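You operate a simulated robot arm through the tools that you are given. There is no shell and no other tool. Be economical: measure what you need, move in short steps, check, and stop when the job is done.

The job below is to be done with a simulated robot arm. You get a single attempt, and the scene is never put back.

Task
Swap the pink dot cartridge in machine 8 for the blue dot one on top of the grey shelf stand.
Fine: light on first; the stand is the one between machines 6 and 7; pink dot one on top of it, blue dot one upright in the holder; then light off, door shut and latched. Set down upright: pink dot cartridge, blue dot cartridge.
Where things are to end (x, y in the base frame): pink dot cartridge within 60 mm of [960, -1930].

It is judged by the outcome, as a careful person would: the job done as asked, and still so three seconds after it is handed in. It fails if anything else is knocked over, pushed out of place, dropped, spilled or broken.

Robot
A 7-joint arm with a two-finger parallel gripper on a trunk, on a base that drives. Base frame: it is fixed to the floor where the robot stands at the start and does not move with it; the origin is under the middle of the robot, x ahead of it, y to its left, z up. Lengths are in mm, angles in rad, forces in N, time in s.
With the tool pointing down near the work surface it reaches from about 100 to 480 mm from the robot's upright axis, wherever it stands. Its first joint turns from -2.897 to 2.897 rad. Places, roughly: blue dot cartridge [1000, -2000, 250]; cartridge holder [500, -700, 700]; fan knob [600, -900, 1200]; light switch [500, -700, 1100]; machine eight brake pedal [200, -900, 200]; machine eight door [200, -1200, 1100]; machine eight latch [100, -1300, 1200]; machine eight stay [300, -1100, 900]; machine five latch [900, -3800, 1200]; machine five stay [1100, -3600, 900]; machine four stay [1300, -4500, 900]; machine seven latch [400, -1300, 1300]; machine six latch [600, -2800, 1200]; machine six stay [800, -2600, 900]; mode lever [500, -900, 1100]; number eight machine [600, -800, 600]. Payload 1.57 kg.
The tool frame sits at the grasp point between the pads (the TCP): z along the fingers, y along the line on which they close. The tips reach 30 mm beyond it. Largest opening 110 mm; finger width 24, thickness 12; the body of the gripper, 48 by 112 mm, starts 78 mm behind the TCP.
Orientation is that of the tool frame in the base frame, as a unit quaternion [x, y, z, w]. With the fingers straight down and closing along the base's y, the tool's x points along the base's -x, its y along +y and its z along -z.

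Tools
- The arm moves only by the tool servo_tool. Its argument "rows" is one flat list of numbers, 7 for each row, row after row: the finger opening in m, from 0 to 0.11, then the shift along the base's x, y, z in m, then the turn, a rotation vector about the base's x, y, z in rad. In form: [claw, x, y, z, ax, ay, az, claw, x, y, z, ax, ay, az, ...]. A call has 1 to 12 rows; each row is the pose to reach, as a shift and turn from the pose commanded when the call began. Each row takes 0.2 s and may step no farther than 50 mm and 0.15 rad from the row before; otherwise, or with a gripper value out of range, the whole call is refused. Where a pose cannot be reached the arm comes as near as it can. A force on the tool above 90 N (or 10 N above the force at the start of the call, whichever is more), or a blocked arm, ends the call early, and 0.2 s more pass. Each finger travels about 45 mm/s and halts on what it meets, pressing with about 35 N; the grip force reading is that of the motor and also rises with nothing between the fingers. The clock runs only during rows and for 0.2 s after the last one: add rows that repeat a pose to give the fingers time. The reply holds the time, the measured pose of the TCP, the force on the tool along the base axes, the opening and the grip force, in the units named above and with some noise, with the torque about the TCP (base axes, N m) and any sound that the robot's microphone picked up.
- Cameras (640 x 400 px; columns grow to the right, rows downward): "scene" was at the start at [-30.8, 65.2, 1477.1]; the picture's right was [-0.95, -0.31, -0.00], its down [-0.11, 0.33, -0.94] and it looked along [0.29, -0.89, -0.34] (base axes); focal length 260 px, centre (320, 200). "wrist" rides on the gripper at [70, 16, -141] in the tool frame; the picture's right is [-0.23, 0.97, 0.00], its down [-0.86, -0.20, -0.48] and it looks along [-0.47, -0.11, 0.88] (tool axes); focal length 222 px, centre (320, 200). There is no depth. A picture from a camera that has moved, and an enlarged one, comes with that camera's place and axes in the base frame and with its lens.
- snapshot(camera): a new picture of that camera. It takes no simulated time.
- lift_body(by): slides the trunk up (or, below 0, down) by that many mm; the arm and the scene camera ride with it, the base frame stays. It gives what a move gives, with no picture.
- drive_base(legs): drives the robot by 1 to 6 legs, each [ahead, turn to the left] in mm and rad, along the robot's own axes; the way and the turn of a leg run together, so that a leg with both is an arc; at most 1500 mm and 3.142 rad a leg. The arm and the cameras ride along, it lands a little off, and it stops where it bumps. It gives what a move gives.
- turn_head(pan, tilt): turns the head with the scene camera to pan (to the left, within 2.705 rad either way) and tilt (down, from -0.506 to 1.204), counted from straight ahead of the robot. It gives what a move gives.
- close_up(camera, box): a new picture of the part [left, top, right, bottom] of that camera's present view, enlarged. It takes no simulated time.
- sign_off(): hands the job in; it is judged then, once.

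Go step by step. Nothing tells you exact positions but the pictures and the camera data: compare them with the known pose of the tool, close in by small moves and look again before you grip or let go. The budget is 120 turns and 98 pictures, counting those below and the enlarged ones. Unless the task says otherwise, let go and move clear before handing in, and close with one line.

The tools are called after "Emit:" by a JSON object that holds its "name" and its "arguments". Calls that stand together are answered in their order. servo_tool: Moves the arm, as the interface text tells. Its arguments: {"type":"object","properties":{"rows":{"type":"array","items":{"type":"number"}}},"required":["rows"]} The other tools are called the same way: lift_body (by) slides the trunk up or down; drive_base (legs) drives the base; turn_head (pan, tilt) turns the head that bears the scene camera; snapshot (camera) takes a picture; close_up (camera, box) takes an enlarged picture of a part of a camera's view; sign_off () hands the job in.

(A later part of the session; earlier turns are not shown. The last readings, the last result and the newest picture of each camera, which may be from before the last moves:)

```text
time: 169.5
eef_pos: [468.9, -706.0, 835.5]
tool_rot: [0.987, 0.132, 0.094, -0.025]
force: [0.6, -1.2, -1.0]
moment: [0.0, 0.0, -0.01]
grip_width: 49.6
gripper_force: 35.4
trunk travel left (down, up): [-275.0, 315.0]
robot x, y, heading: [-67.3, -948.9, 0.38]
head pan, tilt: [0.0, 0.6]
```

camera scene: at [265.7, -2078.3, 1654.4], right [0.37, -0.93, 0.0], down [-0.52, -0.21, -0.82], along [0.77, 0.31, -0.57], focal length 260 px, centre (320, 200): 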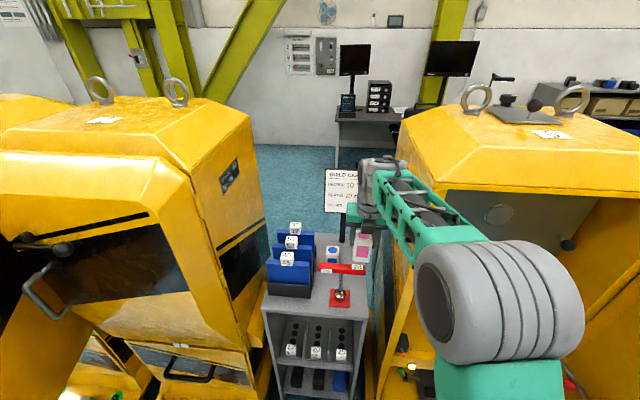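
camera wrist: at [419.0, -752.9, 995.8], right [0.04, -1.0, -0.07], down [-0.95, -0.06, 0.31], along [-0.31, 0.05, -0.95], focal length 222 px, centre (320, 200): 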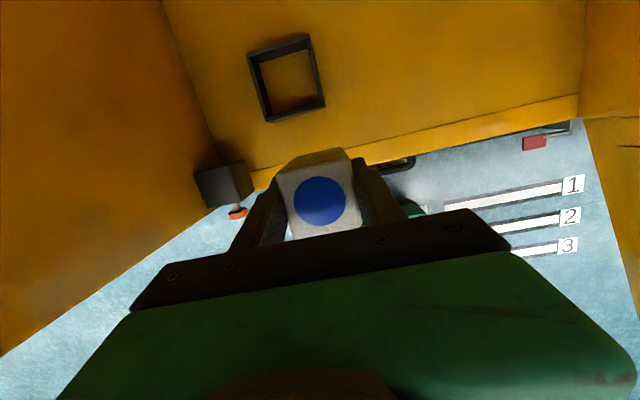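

Emit:
{"name": "servo_tool", "arguments": {"rows": [0.03, -0.001, 0.0115, 0.002, 0, 0, 0.003, 0.03, -0.001, 0.0115, 0.002, 0, 0, 0.005]}}

Emit:
{"name": "snapshot", "arguments": {"camera": "wrist"}}

Emit:
{"name": "turn_head", "arguments": {"pan": -0.1, "tilt": 0.6}}

Emit:
{"name": "close_up", "arguments": {"camera": "scene", "box": [290, 160, 430, 290]}}

```text
time: 170.1
eef_pos: [467.8, -694.5, 836.6]
tool_rot: [0.986, 0.135, 0.093, -0.026]
force: [0.3, 0.2, -1.0]
moment: [-0.04, 0.01, -0.01]
grip_width: 49.7
gripper_force: 35.5
trunk travel left (down, up): [-275.0, 315.0]
robot x, y, heading: [-66.5, -946.5, 0.379]
head pan, tilt: [0.0, 0.6]
```

```text
27 pictures are left
camera wrist: at [513.0, -701.6, 987.4], right [0.05, -1.0, -0.07], down [-0.95, -0.07, 0.31], along [-0.32, 0.05, -0.95], focal length 222 px, centre (320, 200)
```

wrist: 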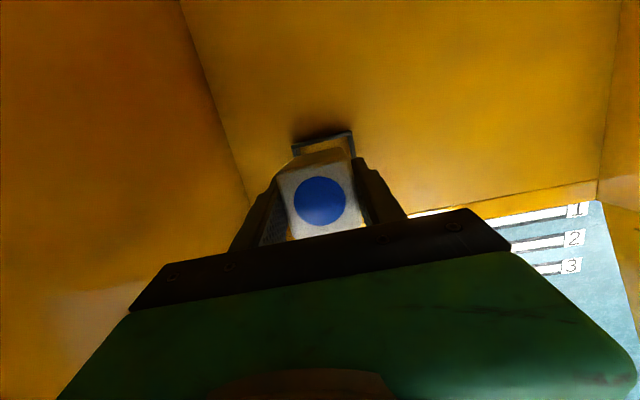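

```text
time: 170.8
eef_pos: [466.5, -694.6, 837.0]
tool_rot: [0.986, 0.134, 0.093, -0.025]
force: [-0.8, -0.1, -1.7]
moment: [-0.04, -0.02, 0.0]
grip_width: 49.5
gripper_force: 35.0
trunk travel left (down, up): [-275.0, 315.0]
robot x, y, heading: [-68.6, -948.4, 0.378]
head pan, tilt: [-0.099, 0.6]
```

```text
3.08 times, centred on (360, 225) of scene
camera zoom: at [-95.7, -803.4, 1354.4], right [0.28, -0.96, 0.0], down [-0.54, -0.16, -0.83], along [0.79, 0.23, -0.57], focal length 802 px, centre (197, 123)
```

zoom: 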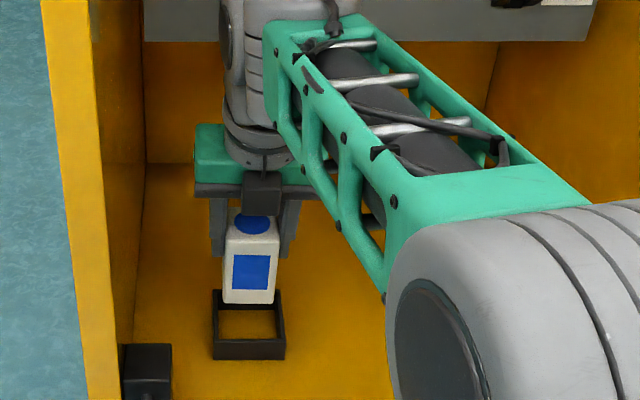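

The cartridge is centred over the cup just as pink was. Lowering it in.

Emit:
{"name": "servo_tool", "arguments": {"rows": [0.03, 0, -0.001, -0.02, 0, 0, 0, 0.03, 0, -0.001, -0.035, 0, 0, 0, 0.03, 0, -0.001, -0.045, 0, 0, 0]}}

Emit:
{"name": "close_up", "arguments": {"camera": "scene", "box": [310, 190, 410, 280]}}

```text
time: 171.6
eef_pos: [466.7, -696.8, 791.9]
tool_rot: [0.986, 0.134, 0.094, -0.025]
force: [0.5, 0.4, -1.2]
moment: [-0.01, 0.0, -0.02]
grip_width: 49.5
gripper_force: 35.5
trunk travel left (down, up): [-275.0, 315.0]
robot x, y, heading: [-67.4, -946.5, 0.377]
head pan, tilt: [-0.099, 0.6]
```

```text
4.44 times, centred on (360, 235) of scene
camera zoom: at [-95.8, -803.4, 1354.4], right [0.28, -0.96, 0.0], down [-0.54, -0.16, -0.83], along [0.79, 0.23, -0.56], focal length 1158 px, centre (142, 44)
```

zoom: 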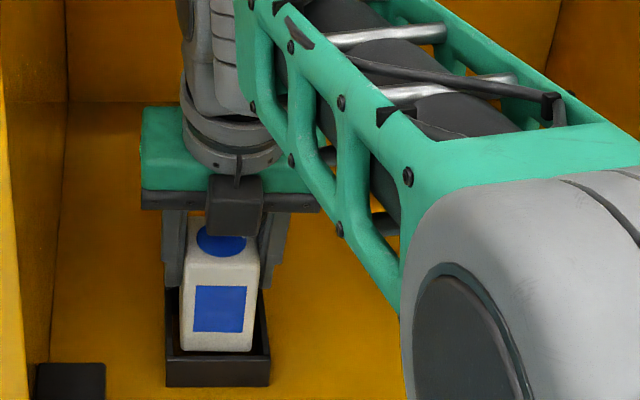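

Emit:
{"name": "servo_tool", "arguments": {"rows": [0.03, 0, 0, -0.006, 0, 0, 0, 0.03, 0, 0, -0.012, 0, 0, 0, 0.03, 0, 0, -0.016, 0, 0, 0]}}

Emit:
{"name": "close_up", "arguments": {"camera": "scene", "box": [310, 190, 410, 280]}}

```text
time: 172.4
eef_pos: [466.6, -696.1, 775.3]
tool_rot: [0.986, 0.134, 0.093, -0.024]
force: [0.6, -0.1, -1.0]
moment: [0.0, 0.01, 0.05]
grip_width: 49.6
gripper_force: 34.5
trunk travel left (down, up): [-275.0, 315.0]
robot x, y, heading: [-68.6, -945.0, 0.377]
head pan, tilt: [-0.099, 0.6]
```

```text
4.44 times, centred on (360, 235) of scene
camera zoom: at [-95.7, -803.4, 1354.4], right [0.28, -0.96, 0.0], down [-0.54, -0.16, -0.83], along [0.79, 0.23, -0.56], focal length 1158 px, centre (142, 44)
```

zoom: 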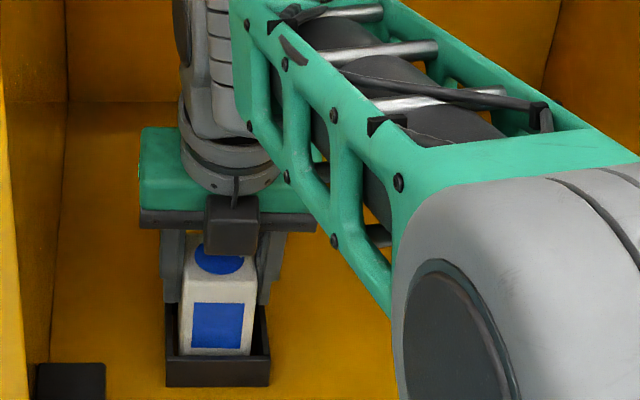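

It's inside the cup walls with no side force. Final few millimetres to seat.

Emit:
{"name": "servo_tool", "arguments": {"rows": [0.03, 0, 0, -0.002, 0, 0, 0, 0.03, 0, 0, -0.004, 0, 0, 0]}}

Emit:
{"name": "servo_tool", "arguments": {"rows": [0.03, 0, 0, -0.0015, 0, 0, 0]}}

```text
time: 173.0
eef_pos: [467.8, -695.7, 770.7]
tool_rot: [0.986, 0.134, 0.093, -0.024]
force: [0.3, 0.0, -1.7]
moment: [-0.01, -0.06, 0.0]
grip_width: 49.8
gripper_force: 34.4
trunk travel left (down, up): [-275.0, 315.0]
robot x, y, heading: [-71.8, -948.7, 0.38]
head pan, tilt: [-0.099, 0.6]
```

```text
time: 173.4
eef_pos: [465.9, -695.7, 770.0]
tool_rot: [0.986, 0.134, 0.093, -0.025]
force: [0.4, -0.4, -0.7]
moment: [-0.04, -0.04, 0.02]
grip_width: 49.4
gripper_force: 34.8
trunk travel left (down, up): [-275.0, 315.0]
robot x, y, heading: [-68.5, -951.2, 0.381]
head pan, tilt: [-0.099, 0.6]
```

Emit:
{"name": "servo_tool", "arguments": {"rows": [0.03, 0, 0, -0.0015, 0, 0, 0]}}

Emit:
{"name": "servo_tool", "arguments": {"rows": [0.03, 0, 0, -0.0015, 0, 0, 0]}}

```text
time: 173.8
eef_pos: [466.5, -696.2, 770.8]
tool_rot: [0.986, 0.135, 0.095, -0.025]
force: [-2.1, -0.1, 7.7]
moment: [-0.25, 0.4, -0.1]
grip_width: 49.4
gripper_force: 35.4
trunk travel left (down, up): [-275.0, 315.0]
robot x, y, heading: [-66.0, -948.1, 0.381]
head pan, tilt: [-0.099, 0.6]
```

```text
time: 174.2
eef_pos: [466.2, -695.0, 768.9]
tool_rot: [0.986, 0.135, 0.096, -0.025]
force: [-1.8, -2.8, 20.5]
moment: [-0.85, 0.6, -0.06]
grip_width: 49.8
gripper_force: 34.9
trunk travel left (down, up): [-275.0, 315.0]
robot x, y, heading: [-68.7, -946.5, 0.374]
head pan, tilt: [-0.099, 0.6]
```

Seated (20 N upward). I release, rise, and inspect.

Emit:
{"name": "servo_tool", "arguments": {"rows": [0.03, 0, 0, 0.001, 0, 0, 0, 0.06, 0, 0, 0.001, 0, 0, 0, 0.08, 0, 0, 0.001, 0, 0, 0, 0.08, 0, 0, 0.001, 0, 0, 0, 0.08, 0, 0, 0.02, 0, 0, 0, 0.08, 0, 0, 0.06, 0, 0, 0]}}

Emit:
{"name": "close_up", "arguments": {"camera": "scene", "box": [310, 190, 410, 280]}}

Emit:
{"name": "snapshot", "arguments": {"camera": "wrist"}}

```text
time: 175.6
eef_pos: [465.0, -694.0, 825.8]
tool_rot: [0.986, 0.135, 0.093, -0.025]
force: [0.7, 0.4, -0.4]
moment: [-0.01, 0.0, 0.01]
grip_width: 80.1
gripper_force: 0.0
trunk travel left (down, up): [-275.0, 315.0]
robot x, y, heading: [-68.1, -943.3, 0.379]
head pan, tilt: [-0.099, 0.6]
```

```text
4.44 times, centred on (360, 235) of scene
camera zoom: at [-95.6, -803.4, 1354.4], right [0.28, -0.96, 0.0], down [-0.54, -0.16, -0.82], along [0.79, 0.23, -0.57], focal length 1158 px, centre (142, 44)
```

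zoom: 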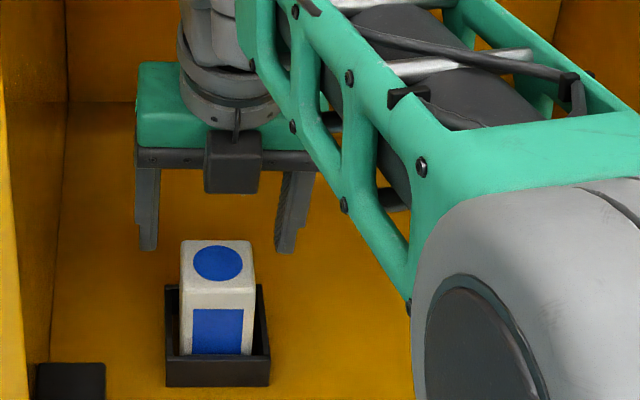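

```text
22 pictures are left
camera wrist: at [511.5, -701.3, 976.4], right [0.05, -1.0, -0.07], down [-0.95, -0.07, 0.31], along [-0.32, 0.05, -0.95], focal length 222 px, centre (320, 200)
```

wrist: 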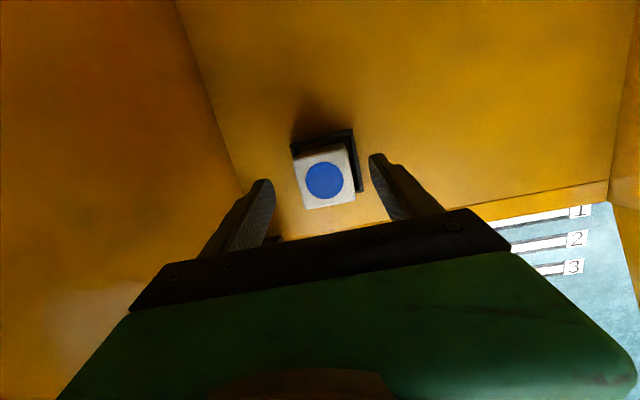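

Blue is seated upright in the holder. Now I back out and pitch the gripper forward again to switch the light off.

Emit:
{"name": "drive_base", "arguments": {"legs": [[-520, 0]]}}

Emit:
{"name": "servo_tool", "arguments": {"rows": [0.05, 0.027, 0.0073, 0.0074, 0.0357, -0.1333, 0, 0.02, 0.0528, 0.0142, 0.0186, 0.0715, -0.2666, 0, 0, 0.0769, 0.0206, 0.0334, 0.1072, -0.3999, 0, 0, 0.0987, 0.0265, 0.0514, 0.143, -0.5332, 0, 0, 0.118, 0.0316, 0.0724, 0.1787, -0.6665, 0, 0, 0.1343, 0.036, 0.0959, 0.2144, -0.7998, 0, 0, 0.1473, 0.0395, 0.1216, 0.2502, -0.9331, 0, 0, 0.1568, 0.042, 0.1488, 0.2859, -1.0664, 0, 0, 0.1626, 0.0436, 0.1772, 0.3217, -1.1997, 0, 0, 0.1645, 0.0441, 0.2062, 0.3574, -1.333, 0]}}

Emit:
{"name": "lift_body", "arguments": {"by": 60}}

```text
time: 178.6
eef_pos: [-5.0, -878.1, 826.6]
tool_rot: [0.986, 0.139, 0.093, -0.025]
force: [-0.4, 0.0, 0.7]
moment: [0.01, 0.0, 0.01]
grip_width: 80.3
gripper_force: 0.0
trunk travel left (down, up): [-275.0, 315.0]
robot x, y, heading: [-538.6, -1139.2, 0.389]
head pan, tilt: [-0.099, 0.6]
```

```text
time: 180.8
eef_pos: [152.9, -826.9, 1029.7]
tool_rot: [0.698, 0.102, 0.702, -0.098]
force: [0.1, 0.0, -0.5]
moment: [0.0, 0.0, 0.0]
grip_width: 0.0
gripper_force: 21.1
out of reach, approached as far as the arm can: row 3, 4, 5, 6, 7, 8, 9, 10
trunk travel left (down, up): [-275.0, 315.0]
robot x, y, heading: [-533.5, -1136.8, 0.39]
head pan, tilt: [-0.099, 0.6]
```

```text
time: 181.8
eef_pos: [152.1, -827.7, 1090.2]
tool_rot: [0.698, 0.102, 0.702, -0.097]
force: [0.3, -1.2, 0.2]
moment: [0.02, 0.0, 0.02]
grip_width: 0.0
gripper_force: 21.4
trunk travel left (down, up): [-335.0, 255.0]
robot x, y, heading: [-539.5, -1136.6, 0.391]
head pan, tilt: [-0.099, 0.6]
```

The tool is level and at OFF height (z 1090). Driving in 300 mm, then pressing with the arm.

Emit:
{"name": "drive_base", "arguments": {"legs": [[300, 0]]}}

Emit:
{"name": "snapshot", "arguments": {"camera": "wrist"}}

```text
time: 183.8
eef_pos: [433.4, -710.3, 1090.4]
tool_rot: [0.698, 0.102, 0.702, -0.098]
force: [-1.5, -0.4, -0.6]
moment: [-0.01, 0.03, -0.01]
grip_width: 0.1
gripper_force: 20.8
trunk travel left (down, up): [-335.0, 255.0]
robot x, y, heading: [-253.9, -1019.4, 0.389]
head pan, tilt: [-0.099, 0.6]
```

```text
21 pictures are left
camera wrist: at [300.9, -764.3, 1158.6], right [0.27, -0.94, -0.22], down [-0.51, 0.05, -0.86], along [0.82, 0.35, -0.46], focal length 222 px, centre (320, 200)
```

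wrist: 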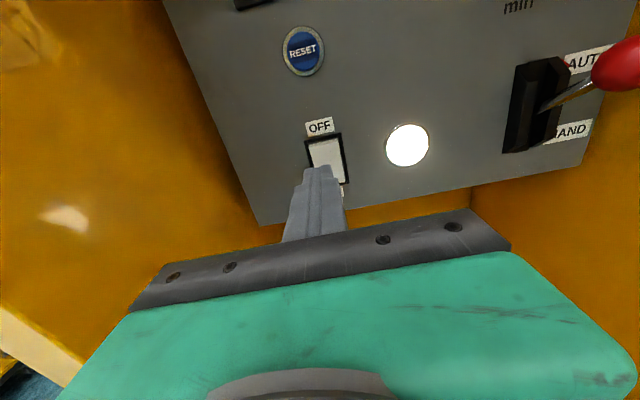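

The tip lines up on the rocker; I shift 5 mm right, 4 mm up, then press on the OFF half.

Emit:
{"name": "servo_tool", "arguments": {"rows": [0, 0.0303, 0.003, 0.004, 0, 0, 0, 0, 0.0593, 0.0107, 0.004, 0, 0, 0, 0, 0.0641, 0.012, 0.004, 0, 0, 0, 0, 0.0689, 0.0133, 0.004, 0, 0, 0, 0, 0.0737, 0.0146, 0.004, 0, 0, 0]}}

Emit:
{"name": "snapshot", "arguments": {"camera": "wrist"}}

```text
time: 185.0
eef_pos: [495.2, -686.9, 1083.8]
tool_rot: [0.698, 0.088, 0.703, -0.1]
force: [-5.0, -1.5, 0.9]
moment: [0.02, 0.0, 0.03]
grip_width: 0.0
gripper_force: 21.3
out of reach, approached as far as the arm can: row 1, 2, 3, 4, 5
trunk travel left (down, up): [-335.0, 255.0]
robot x, y, heading: [-255.0, -1021.7, 0.39]
head pan, tilt: [-0.099, 0.6]
```

```text
20 pictures are left
camera wrist: at [363.3, -740.7, 1151.5], right [0.26, -0.93, -0.24], down [-0.51, 0.08, -0.86], along [0.82, 0.35, -0.46], focal length 222 px, centre (320, 200)
```

wrist: 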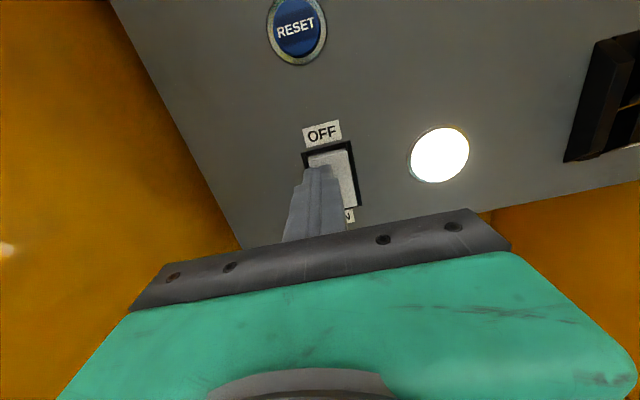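

The wrist roll limit pulled the tip 12 mm left. I back off 45 mm, roll the tool 0.25 rad away from the limit, and check.

Emit:
{"name": "servo_tool", "arguments": {"rows": [0, -0.0435, -0.0117, 0, 0.08, 0.0235, 0, 0, -0.0435, -0.0117, 0, 0.16, 0.047, 0, 0, -0.0435, -0.0117, 0, 0.24, 0.07, 0, 0, -0.0435, -0.0117, 0, 0.24, 0.07, 0]}}

```text
time: 186.0
eef_pos: [451.5, -698.9, 1082.6]
tool_rot: [0.706, 0.012, 0.684, -0.185]
force: [0.4, 0.2, 0.0]
moment: [0.01, -0.02, -0.02]
grip_width: 0.0
gripper_force: 21.1
trunk travel left (down, up): [-335.0, 255.0]
robot x, y, heading: [-255.8, -1022.4, 0.393]
head pan, tilt: [-0.099, 0.6]
```

Emit:
{"name": "servo_tool", "arguments": {"rows": [0, 0.0031, -0.0116, 0.013, 0, 0, 0, 0, 0.0321, -0.0038, 0.013, 0, 0, 0, 0, 0.0417, -0.0012, 0.013, 0, 0, 0, 0, 0.0466, 0.0001, 0.013, 0, 0, 0, 0, 0.0505, 0.0011, 0.013, 0, 0, 0]}}

Emit:
{"name": "snapshot", "arguments": {"camera": "wrist"}}

```text
time: 187.2
eef_pos: [501.2, -700.4, 1098.7]
tool_rot: [0.706, 0.013, 0.684, -0.184]
force: [-2.6, -1.0, 0.0]
moment: [0.0, 0.02, -0.01]
grip_width: 0.2
gripper_force: 21.8
trunk travel left (down, up): [-335.0, 255.0]
robot x, y, heading: [-257.7, -1021.2, 0.391]
head pan, tilt: [-0.099, 0.6]
```

```text
19 pictures are left
camera wrist: at [374.1, -769.9, 1160.7], right [0.25, -0.85, -0.46], down [-0.57, 0.25, -0.78], along [0.78, 0.45, -0.42], focal length 222 px, centre (320, 200)
```

wrist: 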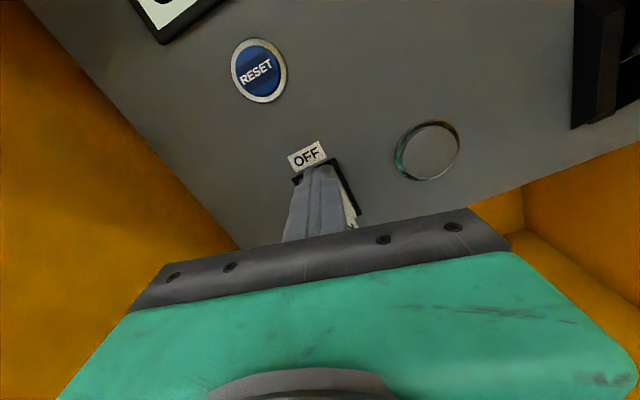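

The lamp is dark: light off. I back out and look closely at the stay and door.

Emit:
{"name": "drive_base", "arguments": {"legs": [[-330, 0]]}}

Emit:
{"name": "turn_head", "arguments": {"pan": -0.45, "tilt": 0.5}}

Emit:
{"name": "snapshot", "arguments": {"camera": "scene"}}

```text
time: 189.4
eef_pos: [194.8, -831.2, 1098.0]
tool_rot: [0.706, 0.011, 0.684, -0.182]
force: [-0.6, 0.7, 0.8]
moment: [0.0, -0.01, -0.01]
grip_width: 0.0
gripper_force: 21.0
trunk travel left (down, up): [-335.0, 255.0]
robot x, y, heading: [-566.8, -1150.5, 0.387]
head pan, tilt: [-0.099, 0.6]
```

```text
time: 190.2
eef_pos: [193.8, -830.4, 1098.0]
tool_rot: [0.706, 0.011, 0.685, -0.182]
force: [-0.3, -0.6, -0.3]
moment: [0.01, 0.01, 0.01]
grip_width: 0.2
gripper_force: 21.5
trunk travel left (down, up): [-335.0, 255.0]
robot x, y, heading: [-564.8, -1148.2, 0.384]
head pan, tilt: [-0.45, 0.499]
```

```text
18 pictures are left
camera scene: at [-586.3, -1034.0, 1423.5], right [-0.07, -1.0, 0.0], down [-0.48, 0.03, -0.88], along [0.88, -0.06, -0.48], focal length 260 px, centre (320, 200)
```

scene: 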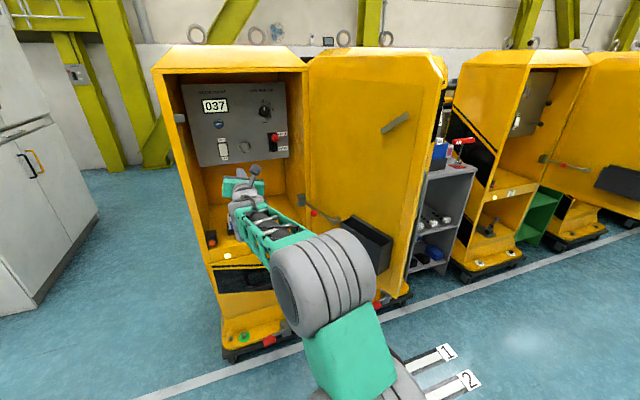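

Emit:
{"name": "close_up", "arguments": {"camera": "scene", "box": [290, 185, 370, 235]}}

```text
8.00 times, centred on (330, 210) of scene
camera zoom: at [-586.3, -1034.0, 1423.5], right [-0.07, -1.0, 0.0], down [-0.48, 0.03, -0.88], along [0.88, -0.06, -0.48], focal length 2084 px, centre (240, 120)
```

zoom: 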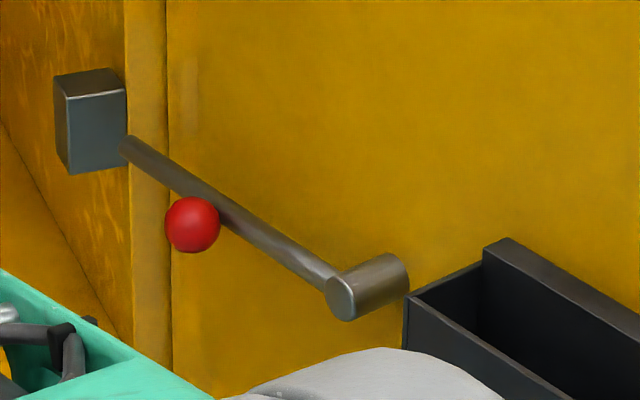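

The stay is a rod pivoting on the door, its free end held by a block; the red ball is at about [348,-1071,850]. I'll back off, roll the gripper so it closes vertically, and come at the ball from the left front.

Emit:
{"name": "drive_base", "arguments": {"legs": [[-100, 0]]}}

Emit:
{"name": "servo_tool", "arguments": {"rows": [0.02, 0, 0, 0, 0.1413, 0.0409, 0, 0.05, 0, 0, 0, 0.2825, 0.0817, 0, 0.06, 0, 0, 0, 0.4238, 0.1226, 0, 0.06, 0, 0, 0, 0.5651, 0.1635, 0, 0.06, 0, 0, 0, 0.7063, 0.2043, 0, 0.06, 0, 0, 0, 0.8476, 0.2452, 0, 0.06, 0, 0, 0, 0.9889, 0.2861, 0, 0.06, 0, 0, 0, 1.1301, 0.3269, 0, 0.06, 0, 0, 0, 1.2714, 0.3678, 0]}}

Emit:
{"name": "lift_body", "arguments": {"by": -245}}

Emit:
{"name": "drive_base", "arguments": {"legs": [[0, 1.247], [309, 0], [0, -1.827]]}}

```text
time: 191.4
eef_pos: [102.9, -868.5, 1098.1]
tool_rot: [0.706, 0.011, 0.685, -0.181]
force: [0.0, 0.3, -0.1]
moment: [0.02, -0.02, 0.03]
grip_width: 0.1
gripper_force: 21.5
trunk travel left (down, up): [-335.0, 255.0]
robot x, y, heading: [-657.2, -1184.4, 0.384]
head pan, tilt: [-0.45, 0.499]
```

```text
time: 193.4
eef_pos: [102.8, -869.3, 1099.1]
tool_rot: [0.566, -0.428, 0.425, -0.562]
force: [0.6, -0.4, -0.4]
moment: [0.01, 0.01, 0.0]
grip_width: 59.9
gripper_force: 0.2
trunk travel left (down, up): [-335.0, 255.0]
robot x, y, heading: [-654.7, -1188.2, 0.386]
head pan, tilt: [-0.45, 0.499]
```

```text
time: 195.9
eef_pos: [102.8, -868.8, 853.4]
tool_rot: [0.567, -0.427, 0.426, -0.561]
force: [-0.4, -1.0, -0.5]
moment: [-0.04, -0.01, -0.02]
grip_width: 59.9
gripper_force: 0.0
trunk travel left (down, up): [-90.0, 500.0]
robot x, y, heading: [-653.8, -1185.9, 0.381]
head pan, tilt: [-0.45, 0.499]
```

```text
time: 205.4
eef_pos: [140.7, -955.5, 853.5]
tool_rot: [-0.442, 0.555, -0.553, 0.437]
force: [-0.3, 0.0, 0.2]
moment: [0.01, 0.01, 0.04]
grip_width: 59.9
gripper_force: 0.1
trunk travel left (down, up): [-90.0, 500.0]
robot x, y, heading: [-677.8, -861.5, -0.126]
head pan, tilt: [-0.45, 0.499]
```

Pose is good (tool yaw −0.23, z 853). Checking with the wrist camera for the ball.

Emit:
{"name": "snapshot", "arguments": {"camera": "wrist"}}

Emit:
{"name": "turn_head", "arguments": {"pan": -0.25, "tilt": 0.45}}

Emit:
{"name": "snapshot", "arguments": {"camera": "scene"}}

```text
16 pictures are left
camera wrist: at [-12.8, -990.0, 837.7], right [0.04, 0.22, -0.97], down [-0.27, 0.94, 0.2], along [0.96, 0.25, 0.1], focal length 222 px, centre (320, 200)
```

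wrist: 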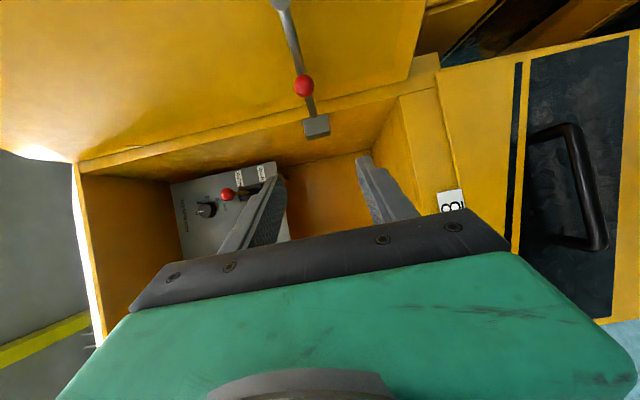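

```text
time: 206.2
eef_pos: [141.0, -955.8, 853.7]
tool_rot: [-0.441, 0.555, -0.553, 0.437]
force: [0.6, -0.6, -0.7]
moment: [0.02, 0.04, -0.01]
grip_width: 59.9
gripper_force: 0.0
trunk travel left (down, up): [-90.0, 500.0]
robot x, y, heading: [-674.9, -860.6, -0.121]
head pan, tilt: [-0.25, 0.45]
```

```text
15 pictures are left
camera scene: at [-631.1, -736.0, 1183.0], right [-0.37, -0.93, 0.0], down [-0.41, 0.16, -0.9], along [0.84, -0.33, -0.44], focal length 260 px, centre (320, 200)
```

scene: 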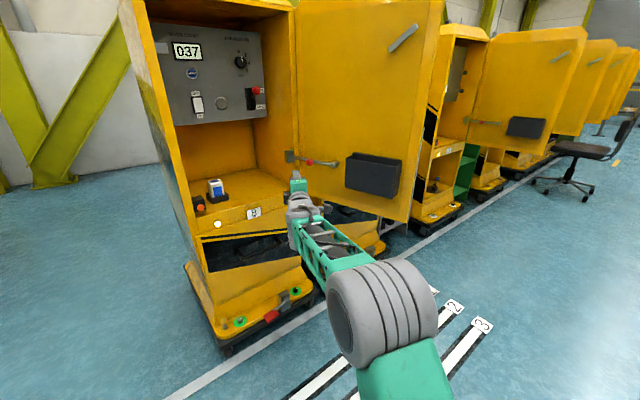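

The wrist view confirms the ball near [350,-1072,857]. I drive 150 mm and then servo the open jaws around it.

Emit:
{"name": "drive_base", "arguments": {"legs": [[140, 0]]}}

Emit:
{"name": "snapshot", "arguments": {"camera": "wrist"}}

```text
time: 207.5
eef_pos: [280.1, -973.0, 853.9]
tool_rot: [-0.442, 0.555, -0.553, 0.437]
force: [0.4, -0.8, -0.7]
moment: [0.04, 0.02, -0.03]
grip_width: 60.1
gripper_force: 0.0
trunk travel left (down, up): [-90.0, 500.0]
robot x, y, heading: [-537.0, -880.0, -0.129]
head pan, tilt: [-0.25, 0.45]
```

```text
14 pictures are left
camera wrist: at [127.1, -1007.5, 837.7], right [0.04, 0.22, -0.97], down [-0.27, 0.94, 0.2], along [0.96, 0.25, 0.1], focal length 222 px, centre (320, 200)
```

wrist: 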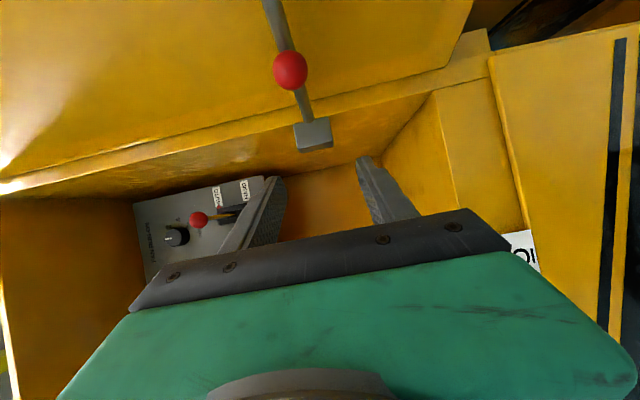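

Ball refined to [338,-1069,859]. Moving the open jaws around it.

Emit:
{"name": "servo_tool", "arguments": {"rows": [0.06, 0.01, -0.035, 0.003, 0, 0, 0, 0.06, 0.022, -0.07, 0.005, 0, 0, 0, 0.06, 0.036, -0.09, 0.005, 0, 0, 0, 0.06, 0.048, -0.094, 0.005, 0, 0, 0]}}

Emit:
{"name": "snapshot", "arguments": {"camera": "wrist"}}

```text
time: 208.5
eef_pos: [330.0, -1067.8, 858.5]
tool_rot: [-0.44, 0.556, -0.554, 0.436]
force: [-0.6, 0.2, 0.2]
moment: [0.0, 0.05, 0.04]
grip_width: 60.0
gripper_force: 0.1
trunk travel left (down, up): [-90.0, 500.0]
robot x, y, heading: [-538.7, -878.0, -0.121]
head pan, tilt: [-0.25, 0.45]
```

```text
13 pictures are left
camera wrist: at [176.1, -1102.7, 843.1], right [0.05, 0.22, -0.97], down [-0.27, 0.94, 0.2], along [0.96, 0.25, 0.1], focal length 222 px, centre (320, 200)
```

wrist: 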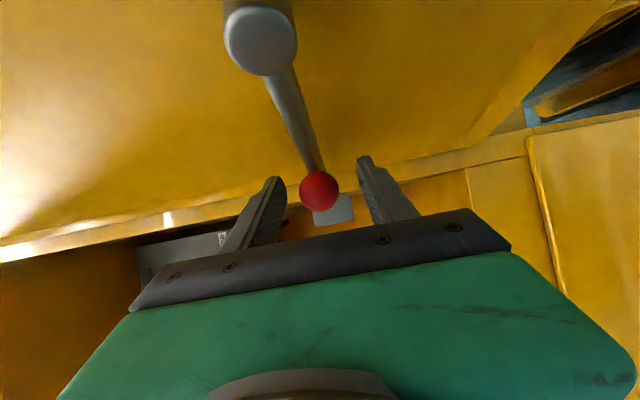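

The ball is between the fingers. I close on it and lift along its arc about the door pivot.

Emit:
{"name": "servo_tool", "arguments": {"rows": [0.03, 0, 0, 0, 0, 0, 0, 0.01, 0, 0, 0, 0, 0, 0, 0.01, 0, 0, 0, 0, 0, 0, 0.01, 0, 0, 0.01, 0, 0, 0, 0.01, -0.001, -0.0015, 0.019, 0, 0, 0, 0.01, -0.0045, -0.006, 0.038, 0, 0, 0, 0.01, -0.01, -0.0135, 0.055, 0, 0, 0]}}

Emit:
{"name": "snapshot", "arguments": {"camera": "wrist"}}

```text
time: 210.1
eef_pos: [317.9, -1076.2, 909.9]
tool_rot: [-0.444, 0.556, -0.551, 0.437]
force: [-19.4, 16.8, -14.9]
moment: [0.39, -0.88, -0.24]
grip_width: 31.9
gripper_force: 34.2
trunk travel left (down, up): [-90.0, 500.0]
robot x, y, heading: [-539.2, -877.4, -0.126]
head pan, tilt: [-0.25, 0.45]
```

```text
12 pictures are left
camera wrist: at [165.5, -1111.8, 895.4], right [0.04, 0.22, -0.97], down [-0.27, 0.94, 0.2], along [0.96, 0.26, 0.1], focal length 222 px, centre (320, 200)
```

wrist: 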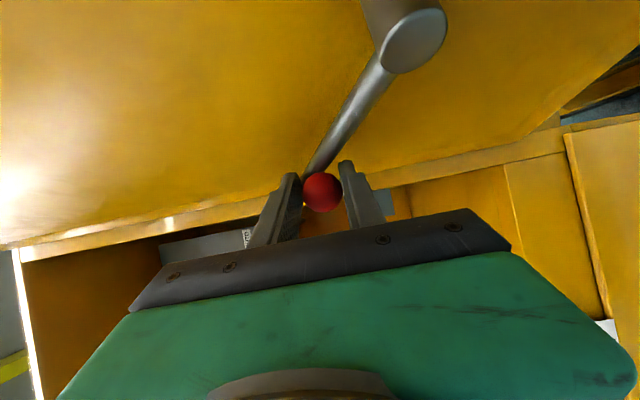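

The stay is lifted about 0.6 rad. I lift a little more and pull gently so the door begins to close, taking the rod off its block.

Emit:
{"name": "servo_tool", "arguments": {"rows": [0.01, -0.011, -0.015, 0.021, 0, 0, 0, 0.01, -0.0175, -0.007, 0.021, 0, 0, 0, 0.01, -0.024, 0.0015, 0.021, 0, 0, 0, 0.01, -0.0305, 0.01, 0.021, 0, 0, 0, 0.01, -0.0305, 0.01, 0.021, 0, 0, 0]}}

Emit:
{"name": "snapshot", "arguments": {"camera": "scene"}}

```text
time: 211.3
eef_pos: [289.2, -1070.9, 925.7]
tool_rot: [-0.444, 0.56, -0.55, 0.433]
force: [-6.3, -7.7, -29.6]
moment: [-0.06, 0.86, -0.49]
grip_width: 35.5
gripper_force: 14.3
trunk travel left (down, up): [-90.0, 500.0]
robot x, y, heading: [-532.0, -880.3, -0.125]
head pan, tilt: [-0.25, 0.45]
```

```text
11 pictures are left
camera scene: at [-489.0, -754.8, 1182.9], right [-0.37, -0.93, 0.0], down [-0.41, 0.16, -0.9], along [0.84, -0.33, -0.44], focal length 260 px, centre (320, 200)
```

scene: 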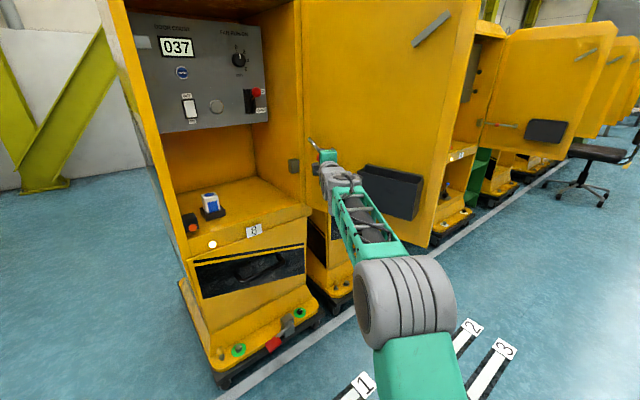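

The rod is up off its block. I open the fingers to see if it stays up by itself.

Emit:
{"name": "servo_tool", "arguments": {"rows": [0.03, 0, 0, -0.004, 0, 0, 0, 0.06, 0, 0, -0.004, 0, 0, 0, 0.07, -0.02, 0.005, -0.004, 0, 0, 0, 0.07, -0.06, 0.015, -0.004, 0, 0, 0, 0.07, -0.105, 0.025, -0.004, 0, 0, 0, 0.07, -0.105, 0.025, -0.004, 0, 0, 0]}}

Emit:
{"name": "snapshot", "arguments": {"camera": "wrist"}}

```text
time: 212.7
eef_pos: [184.1, -1041.9, 930.7]
tool_rot: [-0.441, 0.555, -0.553, 0.437]
force: [-0.1, 0.2, 0.0]
moment: [0.02, -0.03, -0.03]
grip_width: 69.9
gripper_force: 0.1
trunk travel left (down, up): [-90.0, 500.0]
robot x, y, heading: [-535.4, -878.8, -0.124]
head pan, tilt: [-0.25, 0.45]
```

```text
10 pictures are left
camera wrist: at [30.9, -1077.9, 914.8], right [0.05, 0.22, -0.97], down [-0.27, 0.94, 0.2], along [0.96, 0.25, 0.1], focal length 222 px, centre (320, 200)
```

wrist: 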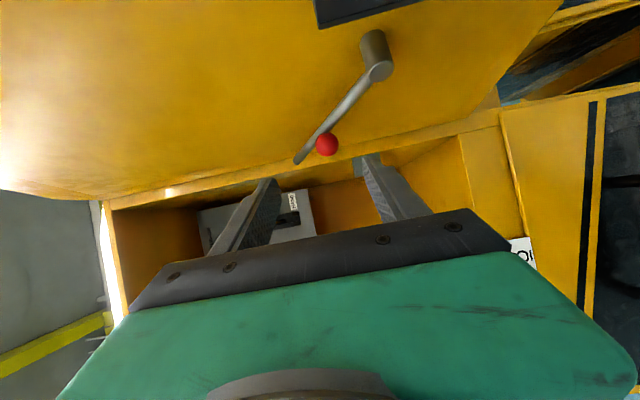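

The rod stays up by itself, so the door is free. I'll close the fingers, lower to z≈870 (below the door handle), and drive round to reach past the door's free edge from the right.

Emit:
{"name": "servo_tool", "arguments": {"rows": [0.02, -0.02, 0.01, 0, 0, 0, 0, 0, -0.04, 0.02, 0, 0, 0, 0, 0, -0.04, 0.02, 0, 0, 0, 0]}}

Emit:
{"name": "drive_base", "arguments": {"legs": [[-200, 0], [0, -1.381], [703, 0], [0, 1.805]]}}

Emit:
{"name": "lift_body", "arguments": {"by": -60}}

Emit:
{"name": "turn_head", "arguments": {"pan": 0.0, "tilt": 0.3}}

Emit:
{"name": "snapshot", "arguments": {"camera": "scene"}}

```text
time: 213.5
eef_pos: [142.6, -1025.1, 930.4]
tool_rot: [-0.442, 0.556, -0.553, 0.436]
force: [-0.7, -0.7, 0.8]
moment: [-0.01, 0.04, -0.01]
grip_width: 1.6
gripper_force: 0.2
trunk travel left (down, up): [-90.0, 500.0]
robot x, y, heading: [-535.6, -878.5, -0.124]
head pan, tilt: [-0.25, 0.45]
```

```text
time: 226.5
eef_pos: [-32.7, -1461.1, 930.8]
tool_rot: [0.538, -0.461, 0.46, -0.534]
force: [0.3, 0.5, -0.2]
moment: [0.03, 0.02, 0.0]
grip_width: 0.1
gripper_force: 20.7
trunk travel left (down, up): [-90.0, 500.0]
robot x, y, heading: [-716.2, -1583.0, 0.259]
head pan, tilt: [-0.25, 0.45]
```

```text
time: 227.5
eef_pos: [-32.3, -1461.6, 870.5]
tool_rot: [0.539, -0.461, 0.46, -0.534]
force: [0.2, -0.7, 0.7]
moment: [-0.02, -0.01, 0.01]
grip_width: 0.0
gripper_force: 21.3
trunk travel left (down, up): [-30.0, 560.0]
robot x, y, heading: [-717.7, -1580.3, 0.26]
head pan, tilt: [-0.25, 0.45]
```

```text
time: 228.3
eef_pos: [-33.3, -1461.9, 871.4]
tool_rot: [0.539, -0.461, 0.461, -0.534]
force: [0.0, 0.0, 0.4]
moment: [0.04, 0.02, 0.0]
grip_width: 0.0
gripper_force: 21.5
trunk travel left (down, up): [-30.0, 560.0]
robot x, y, heading: [-720.5, -1578.1, 0.262]
head pan, tilt: [0.0, 0.3]
```

```text
9 pictures are left
camera scene: at [-724.5, -1423.5, 1136.9], right [0.26, -0.97, 0.0], down [-0.29, -0.08, -0.96], along [0.92, 0.24, -0.3], focal length 260 px, centre (320, 200)
```

scene: 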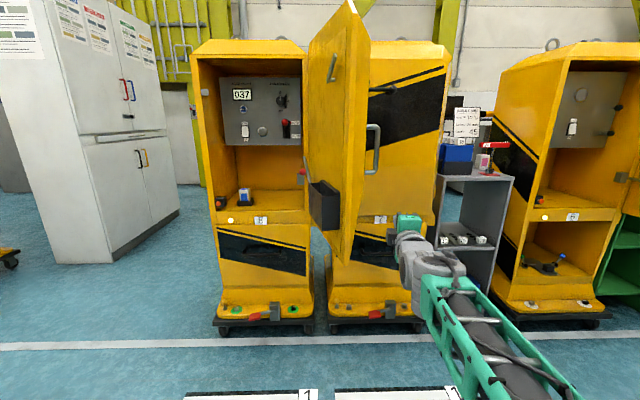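

The door edge is left of my gripper and the gripper is clear to its right. I drive 230 mm ahead so the fingers are past the door's edge, then sweep left to push it toward closing.

Emit:
{"name": "drive_base", "arguments": {"legs": [[230, 0]]}}

Emit:
{"name": "servo_tool", "arguments": {"rows": [0, -0.0099, 0.037, 0, 0, 0, 0.055, 0, -0.0198, 0.074, 0, 0, 0, 0.11, 0, -0.0298, 0.111, 0, 0, 0, 0.165, 0, -0.0397, 0.1479, 0, 0, 0, 0.22, 0, -0.0494, 0.1844, 0, 0, 0, 0.275, 0, -0.0592, 0.2206, 0, 0, 0, 0.33, 0, -0.0688, 0.2564, 0, 0, 0, 0.385, 0, -0.0782, 0.2916, 0, 0, 0, 0.44, 0, -0.0874, 0.326, 0, 0, 0, 0.495]}}

Emit:
{"name": "snapshot", "arguments": {"camera": "scene"}}

```text
time: 230.0
eef_pos: [191.3, -1406.3, 871.4]
tool_rot: [0.537, -0.464, 0.462, -0.532]
force: [0.0, -0.4, -0.4]
moment: [-0.04, 0.02, 0.0]
grip_width: 0.0
gripper_force: 21.9
trunk travel left (down, up): [-30.0, 560.0]
robot x, y, heading: [-494.2, -1519.9, 0.255]
head pan, tilt: [0.0, 0.3]
```

```text
time: 232.0
eef_pos: [103.7, -1082.3, 871.0]
tool_rot: [0.635, -0.316, 0.316, -0.63]
force: [-0.7, -0.2, -0.6]
moment: [0.0, 0.01, -0.01]
grip_width: 0.2
gripper_force: 21.5
trunk travel left (down, up): [-30.0, 560.0]
robot x, y, heading: [-496.0, -1521.9, 0.254]
head pan, tilt: [0.0, 0.3]
```

```text
8 pictures are left
camera scene: at [-500.0, -1365.2, 1136.9], right [0.25, -0.97, 0.0], down [-0.29, -0.07, -0.96], along [0.92, 0.24, -0.3], focal length 260 px, centre (320, 200)
```

scene: 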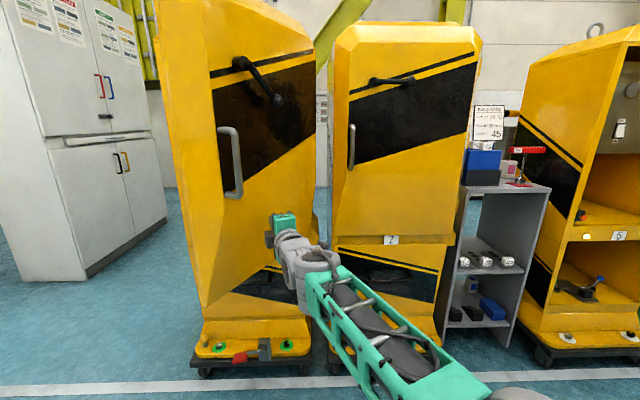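

The push worked: the door has swung past perpendicular and I see its outer face, lever drooping about 45° (machine 7's latched lever is horizontal). I'll back off, recentre the arm, and reposition to push it shut from the front.

Emit:
{"name": "drive_base", "arguments": {"legs": [[-300, 0]]}}

Emit:
{"name": "servo_tool", "arguments": {"rows": [0, -0.0127, -0.0424, 0, 0, 0, -0.027, 0, -0.0255, -0.0849, 0, 0, 0, -0.054, 0, -0.0382, -0.1273, 0, 0, 0, -0.081, 0, -0.051, -0.1697, 0, 0, 0, -0.108, 0, -0.0637, -0.2121, 0, 0, 0, -0.135, 0, -0.0764, -0.2546, 0, 0, 0, -0.162, 0, -0.0892, -0.297, 0, 0, 0, -0.19]}}

Emit:
{"name": "drive_base", "arguments": {"legs": [[0, 1.575], [331, 0], [0, -1.56]]}}

```text
time: 234.0
eef_pos: [-180.5, -1161.7, 871.0]
tool_rot: [0.634, -0.32, 0.32, -0.628]
force: [-0.3, 0.2, -1.0]
moment: [-0.02, 0.0, -0.01]
grip_width: 0.2
gripper_force: 21.5
trunk travel left (down, up): [-30.0, 560.0]
robot x, y, heading: [-776.7, -1596.5, 0.244]
head pan, tilt: [0.0, 0.3]
```

```text
time: 235.8
eef_pos: [-257.7, -1455.6, 844.3]
tool_rot: [0.61, -0.393, 0.357, -0.588]
force: [-0.1, 0.4, -0.6]
moment: [-0.03, 0.02, -0.01]
grip_width: 0.0
gripper_force: 21.2
trunk travel left (down, up): [-30.0, 560.0]
robot x, y, heading: [-783.5, -1597.1, 0.243]
head pan, tilt: [0.0, 0.3]
stopped in row 7: the arm was blocked; the commanded pose is now the measured one
```

```text
time: 245.7
eef_pos: [-359.3, -1091.6, 846.2]
tool_rot: [0.623, -0.371, 0.339, -0.599]
force: [-0.5, 0.3, 0.4]
moment: [-0.01, -0.02, 0.0]
grip_width: 0.0
gripper_force: 21.2
trunk travel left (down, up): [-30.0, 560.0]
robot x, y, heading: [-872.9, -1270.0, 0.31]
head pan, tilt: [0.0, 0.3]
```

Emit:
{"name": "drive_base", "arguments": {"legs": [[0, -0.1], [400, 0]]}}

Emit:
{"name": "snapshot", "arguments": {"camera": "scene"}}

```text
time: 248.6
eef_pos: [39.4, -1065.5, 846.2]
tool_rot: [0.603, -0.405, 0.37, -0.579]
force: [-0.8, 0.1, 0.0]
moment: [-0.01, -0.02, -0.04]
grip_width: 0.0
gripper_force: 21.9
trunk travel left (down, up): [-30.0, 560.0]
robot x, y, heading: [-489.1, -1186.2, 0.201]
head pan, tilt: [0.0, 0.3]
```

```text
7 pictures are left
camera scene: at [-482.0, -1028.9, 1136.8], right [0.2, -0.98, 0.0], down [-0.3, -0.06, -0.95], along [0.93, 0.19, -0.3], focal length 260 px, centre (320, 200)
```

scene: 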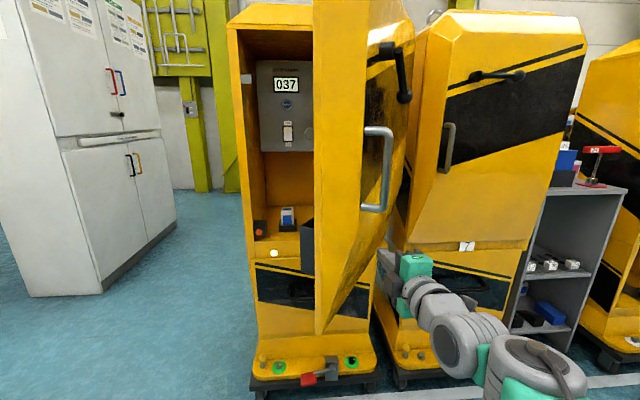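

The tool is in front of the outer face, clear on the right. I push along the door's arc: left, then left-forward, with force stop active.

Emit:
{"name": "servo_tool", "arguments": {"rows": [0, 0.0366, 0.0295, 0, 0, 0, 0.025, 0, 0.044, 0.0677, 0, 0, 0, 0.05, 0, 0.0529, 0.1115, 0, 0, 0, 0.075, 0, 0.0651, 0.151, 0, 0, 0, 0.1, 0, 0.0819, 0.1887, 0, 0, 0, 0.125, 0, 0.1061, 0.222, 0, 0, 0, 0.15, 0, 0.1299, 0.2491, 0, 0, 0, 0.175, 0, 0.1553, 0.2705, 0, 0, 0, 0.2, 0, 0.184, 0.2906, 0, 0, 0, 0.225, 0, 0.2112, 0.3051, 0, 0, 0, 0.25]}}

Emit:
{"name": "snapshot", "arguments": {"camera": "scene"}}

```text
time: 250.8
eef_pos: [246.2, -761.7, 849.9]
tool_rot: [0.647, -0.324, 0.296, -0.623]
force: [-0.7, 0.0, 0.6]
moment: [-0.05, 0.05, 0.02]
grip_width: 0.0
gripper_force: 21.3
trunk travel left (down, up): [-30.0, 560.0]
robot x, y, heading: [-489.3, -1187.9, 0.202]
head pan, tilt: [0.0, 0.3]
heard: click
```

```text
6 pictures are left
camera scene: at [-488.3, -1029.9, 1136.9], right [0.2, -0.98, 0.0], down [-0.29, -0.06, -0.96], along [0.94, 0.19, -0.3], focal length 260 px, centre (320, 200)
```

scene: 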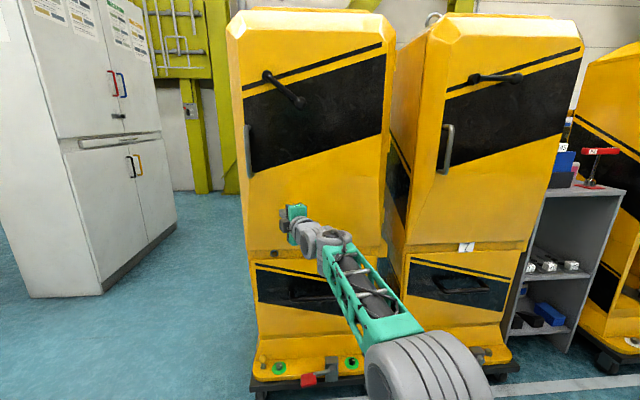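

The door is closed (click heard); its lever droops ~40° while machine 7's latched one is horizontal. I withdraw 80 mm, square up the tool and raise the trunk to come under the lever.

Emit:
{"name": "servo_tool", "arguments": {"rows": [0, -0.0258, -0.0069, 0, 0, 0, -0.1, 0, -0.0515, -0.0138, 0, 0, 0, -0.2, 0, -0.0773, -0.0207, 0, 0, 0, -0.3, 0, -0.0643, -0.069, 0, 0, 0, -0.3]}}

Emit:
{"name": "lift_body", "arguments": {"by": 295}}

Emit:
{"name": "snapshot", "arguments": {"camera": "wrist"}}

```text
time: 251.8
eef_pos: [182.7, -831.0, 849.5]
tool_rot: [0.591, -0.417, 0.387, -0.571]
force: [-0.8, 0.3, 0.1]
moment: [0.0, -0.02, -0.05]
grip_width: 0.0
gripper_force: 21.0
trunk travel left (down, up): [-30.0, 560.0]
robot x, y, heading: [-488.3, -1183.8, 0.206]
head pan, tilt: [0.0, 0.3]
```

```text
time: 254.8
eef_pos: [182.2, -831.2, 1146.2]
tool_rot: [0.591, -0.418, 0.386, -0.572]
force: [0.0, 0.3, -0.9]
moment: [0.0, -0.03, 0.03]
grip_width: 0.1
gripper_force: 21.6
trunk travel left (down, up): [-325.0, 265.0]
robot x, y, heading: [-494.1, -1184.1, 0.206]
head pan, tilt: [0.0, 0.3]
```

```text
5 pictures are left
camera wrist: at [74.6, -946.1, 1133.5], right [-0.13, 0.21, -0.97], down [-0.74, 0.63, 0.24], along [0.66, 0.75, 0.08], focal length 222 px, centre (320, 200)
```

wrist: 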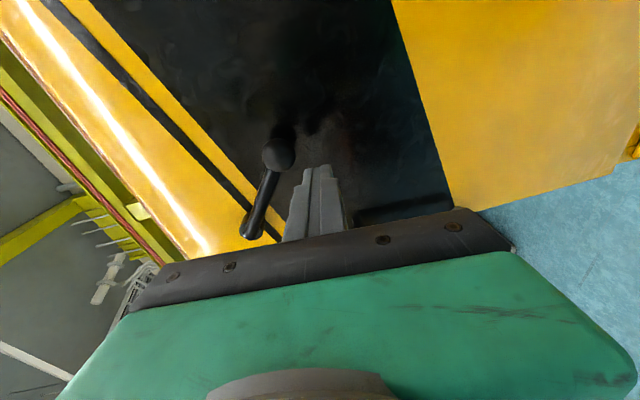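

The ball is at about t=859, d=32, z≈1181, with pivot near t=775, z≈1251. I slide the closed fingers under the lever, then lift it to horizontal with force watch.

Emit:
{"name": "servo_tool", "arguments": {"rows": [0, 0, 0, -0.015, 0, 0, 0, 0, 0.03, 0.011, -0.015, 0, 0, 0, 0, 0.0602, 0.0224, -0.015, 0, 0, 0, 0, 0.0602, 0.0224, 0.005, 0, 0, 0, 0, 0.0602, 0.0224, 0.025, 0, 0, 0, 0, 0.0602, 0.0224, 0.045, 0, 0, 0, 0, 0.0602, 0.0224, 0.06, 0, 0, 0]}}

Emit:
{"name": "snapshot", "arguments": {"camera": "scene"}}

```text
time: 256.4
eef_pos: [240.8, -807.6, 1208.8]
tool_rot: [0.592, -0.417, 0.387, -0.572]
force: [0.3, 0.3, 0.1]
moment: [0.05, -0.02, 0.01]
grip_width: 0.1
gripper_force: 21.3
trunk travel left (down, up): [-325.0, 265.0]
robot x, y, heading: [-489.9, -1185.9, 0.21]
head pan, tilt: [0.0, 0.3]
```

```text
4 pictures are left
camera scene: at [-488.2, -1029.8, 1431.9], right [0.2, -0.98, 0.0], down [-0.29, -0.06, -0.96], along [0.94, 0.19, -0.3], focal length 260 px, centre (320, 200)
```

scene: 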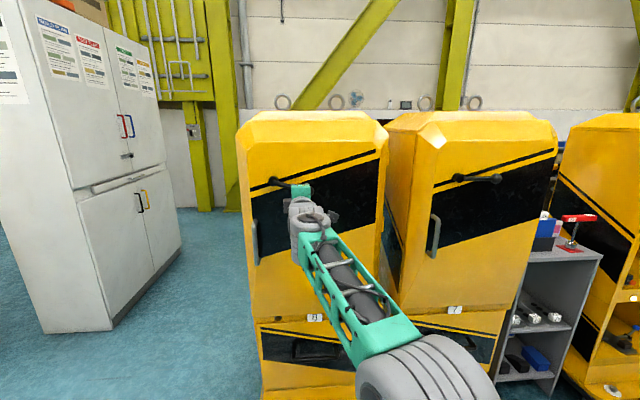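

The lever is following upward with little force. I continue to horizontal in small steps.

Emit:
{"name": "servo_tool", "arguments": {"rows": [0, 0, 0, 0.012, 0, 0, 0, 0, 0, 0, 0.02, 0, 0, 0, 0, 0, 0, 0.026, 0, 0, 0, 0, 0, 0, 0.03, 0, 0, 0]}}

Emit:
{"name": "close_up", "arguments": {"camera": "scene", "box": [235, 150, 395, 250]}}

```text
time: 257.4
eef_pos: [243.8, -807.3, 1232.7]
tool_rot: [0.593, -0.417, 0.386, -0.571]
force: [-3.2, -1.0, -8.5]
moment: [-0.14, 0.07, 0.03]
grip_width: 0.0
gripper_force: 21.6
trunk travel left (down, up): [-325.0, 265.0]
robot x, y, heading: [-486.9, -1187.3, 0.203]
head pan, tilt: [0.0, 0.3]
```

```text
4.00 times, centred on (315, 200) of scene
camera zoom: at [-487.9, -1029.4, 1431.7], right [0.2, -0.98, 0.0], down [-0.29, -0.06, -0.96], along [0.94, 0.2, -0.3], focal length 1042 px, centre (340, 200)
```

zoom: 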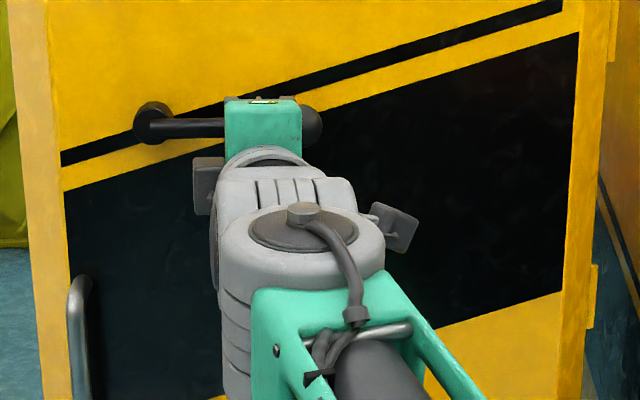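

The lever is horizontal and resisting. A small extra push confirms the stop.

Emit:
{"name": "servo_tool", "arguments": {"rows": [0, 0, 0, 0.005, 0, 0, 0, 0, 0, 0, 0.009, 0, 0, 0]}}

```text
time: 258.0
eef_pos: [243.2, -807.6, 1233.4]
tool_rot: [0.599, -0.419, 0.383, -0.564]
force: [-25.7, -10.9, -39.2]
moment: [-0.34, 0.13, 0.16]
grip_width: 0.1
gripper_force: 21.2
trunk travel left (down, up): [-325.0, 265.0]
robot x, y, heading: [-496.1, -1185.5, 0.205]
head pan, tilt: [0.0, 0.3]
```

The lever is against its stop. I lower, withdraw, back away, and check the result.

Emit:
{"name": "servo_tool", "arguments": {"rows": [0, 0, 0, -0.015, 0, 0, 0, 0, 0, 0, -0.04, 0, 0, 0, 0, -0.045, -0.012, -0.04, 0, 0, 0, 0, -0.09, -0.024, -0.04, 0, 0, 0]}}

Emit:
{"name": "drive_base", "arguments": {"legs": [[-450, 0]]}}

Emit:
{"name": "turn_head", "arguments": {"pan": -0.1, "tilt": 0.35}}

Emit:
{"name": "snapshot", "arguments": {"camera": "scene"}}

```text
time: 259.0
eef_pos: [154.2, -834.5, 1206.3]
tool_rot: [0.59, -0.417, 0.387, -0.573]
force: [1.0, -0.6, -1.1]
moment: [-0.03, -0.01, -0.01]
grip_width: 0.0
gripper_force: 21.0
trunk travel left (down, up): [-325.0, 265.0]
robot x, y, heading: [-493.4, -1188.4, 0.2]
head pan, tilt: [0.0, 0.3]
```

```text
time: 261.7
eef_pos: [-283.6, -931.4, 1205.0]
tool_rot: [0.589, -0.421, 0.389, -0.57]
force: [-0.3, -0.1, 0.4]
moment: [0.01, 0.02, 0.0]
grip_width: 0.1
gripper_force: 20.9
trunk travel left (down, up): [-325.0, 265.0]
robot x, y, heading: [-934.1, -1277.4, 0.189]
head pan, tilt: [0.0, 0.3]
```

```text
time: 262.4
eef_pos: [-282.3, -930.3, 1205.2]
tool_rot: [0.589, -0.421, 0.39, -0.569]
force: [0.3, -0.7, 0.0]
moment: [-0.01, -0.02, -0.01]
grip_width: 0.0
gripper_force: 21.2
trunk travel left (down, up): [-325.0, 265.0]
robot x, y, heading: [-932.5, -1272.4, 0.195]
head pan, tilt: [-0.099, 0.351]
```

```text
2 pictures are left
camera scene: at [-926.7, -1128.1, 1427.2], right [0.09, -1.0, 0.0], down [-0.34, -0.03, -0.94], along [0.94, 0.09, -0.34], focal length 260 px, centre (320, 200)
```

scene: 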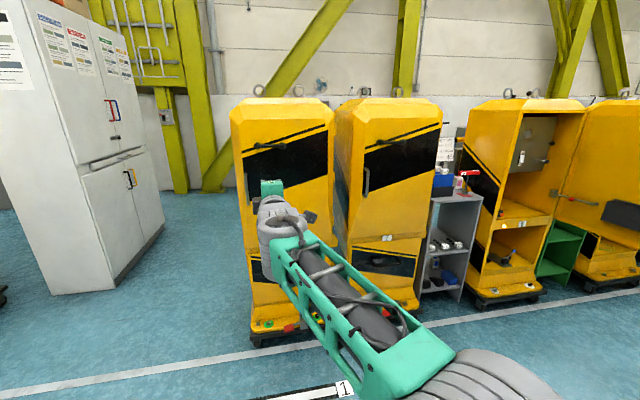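

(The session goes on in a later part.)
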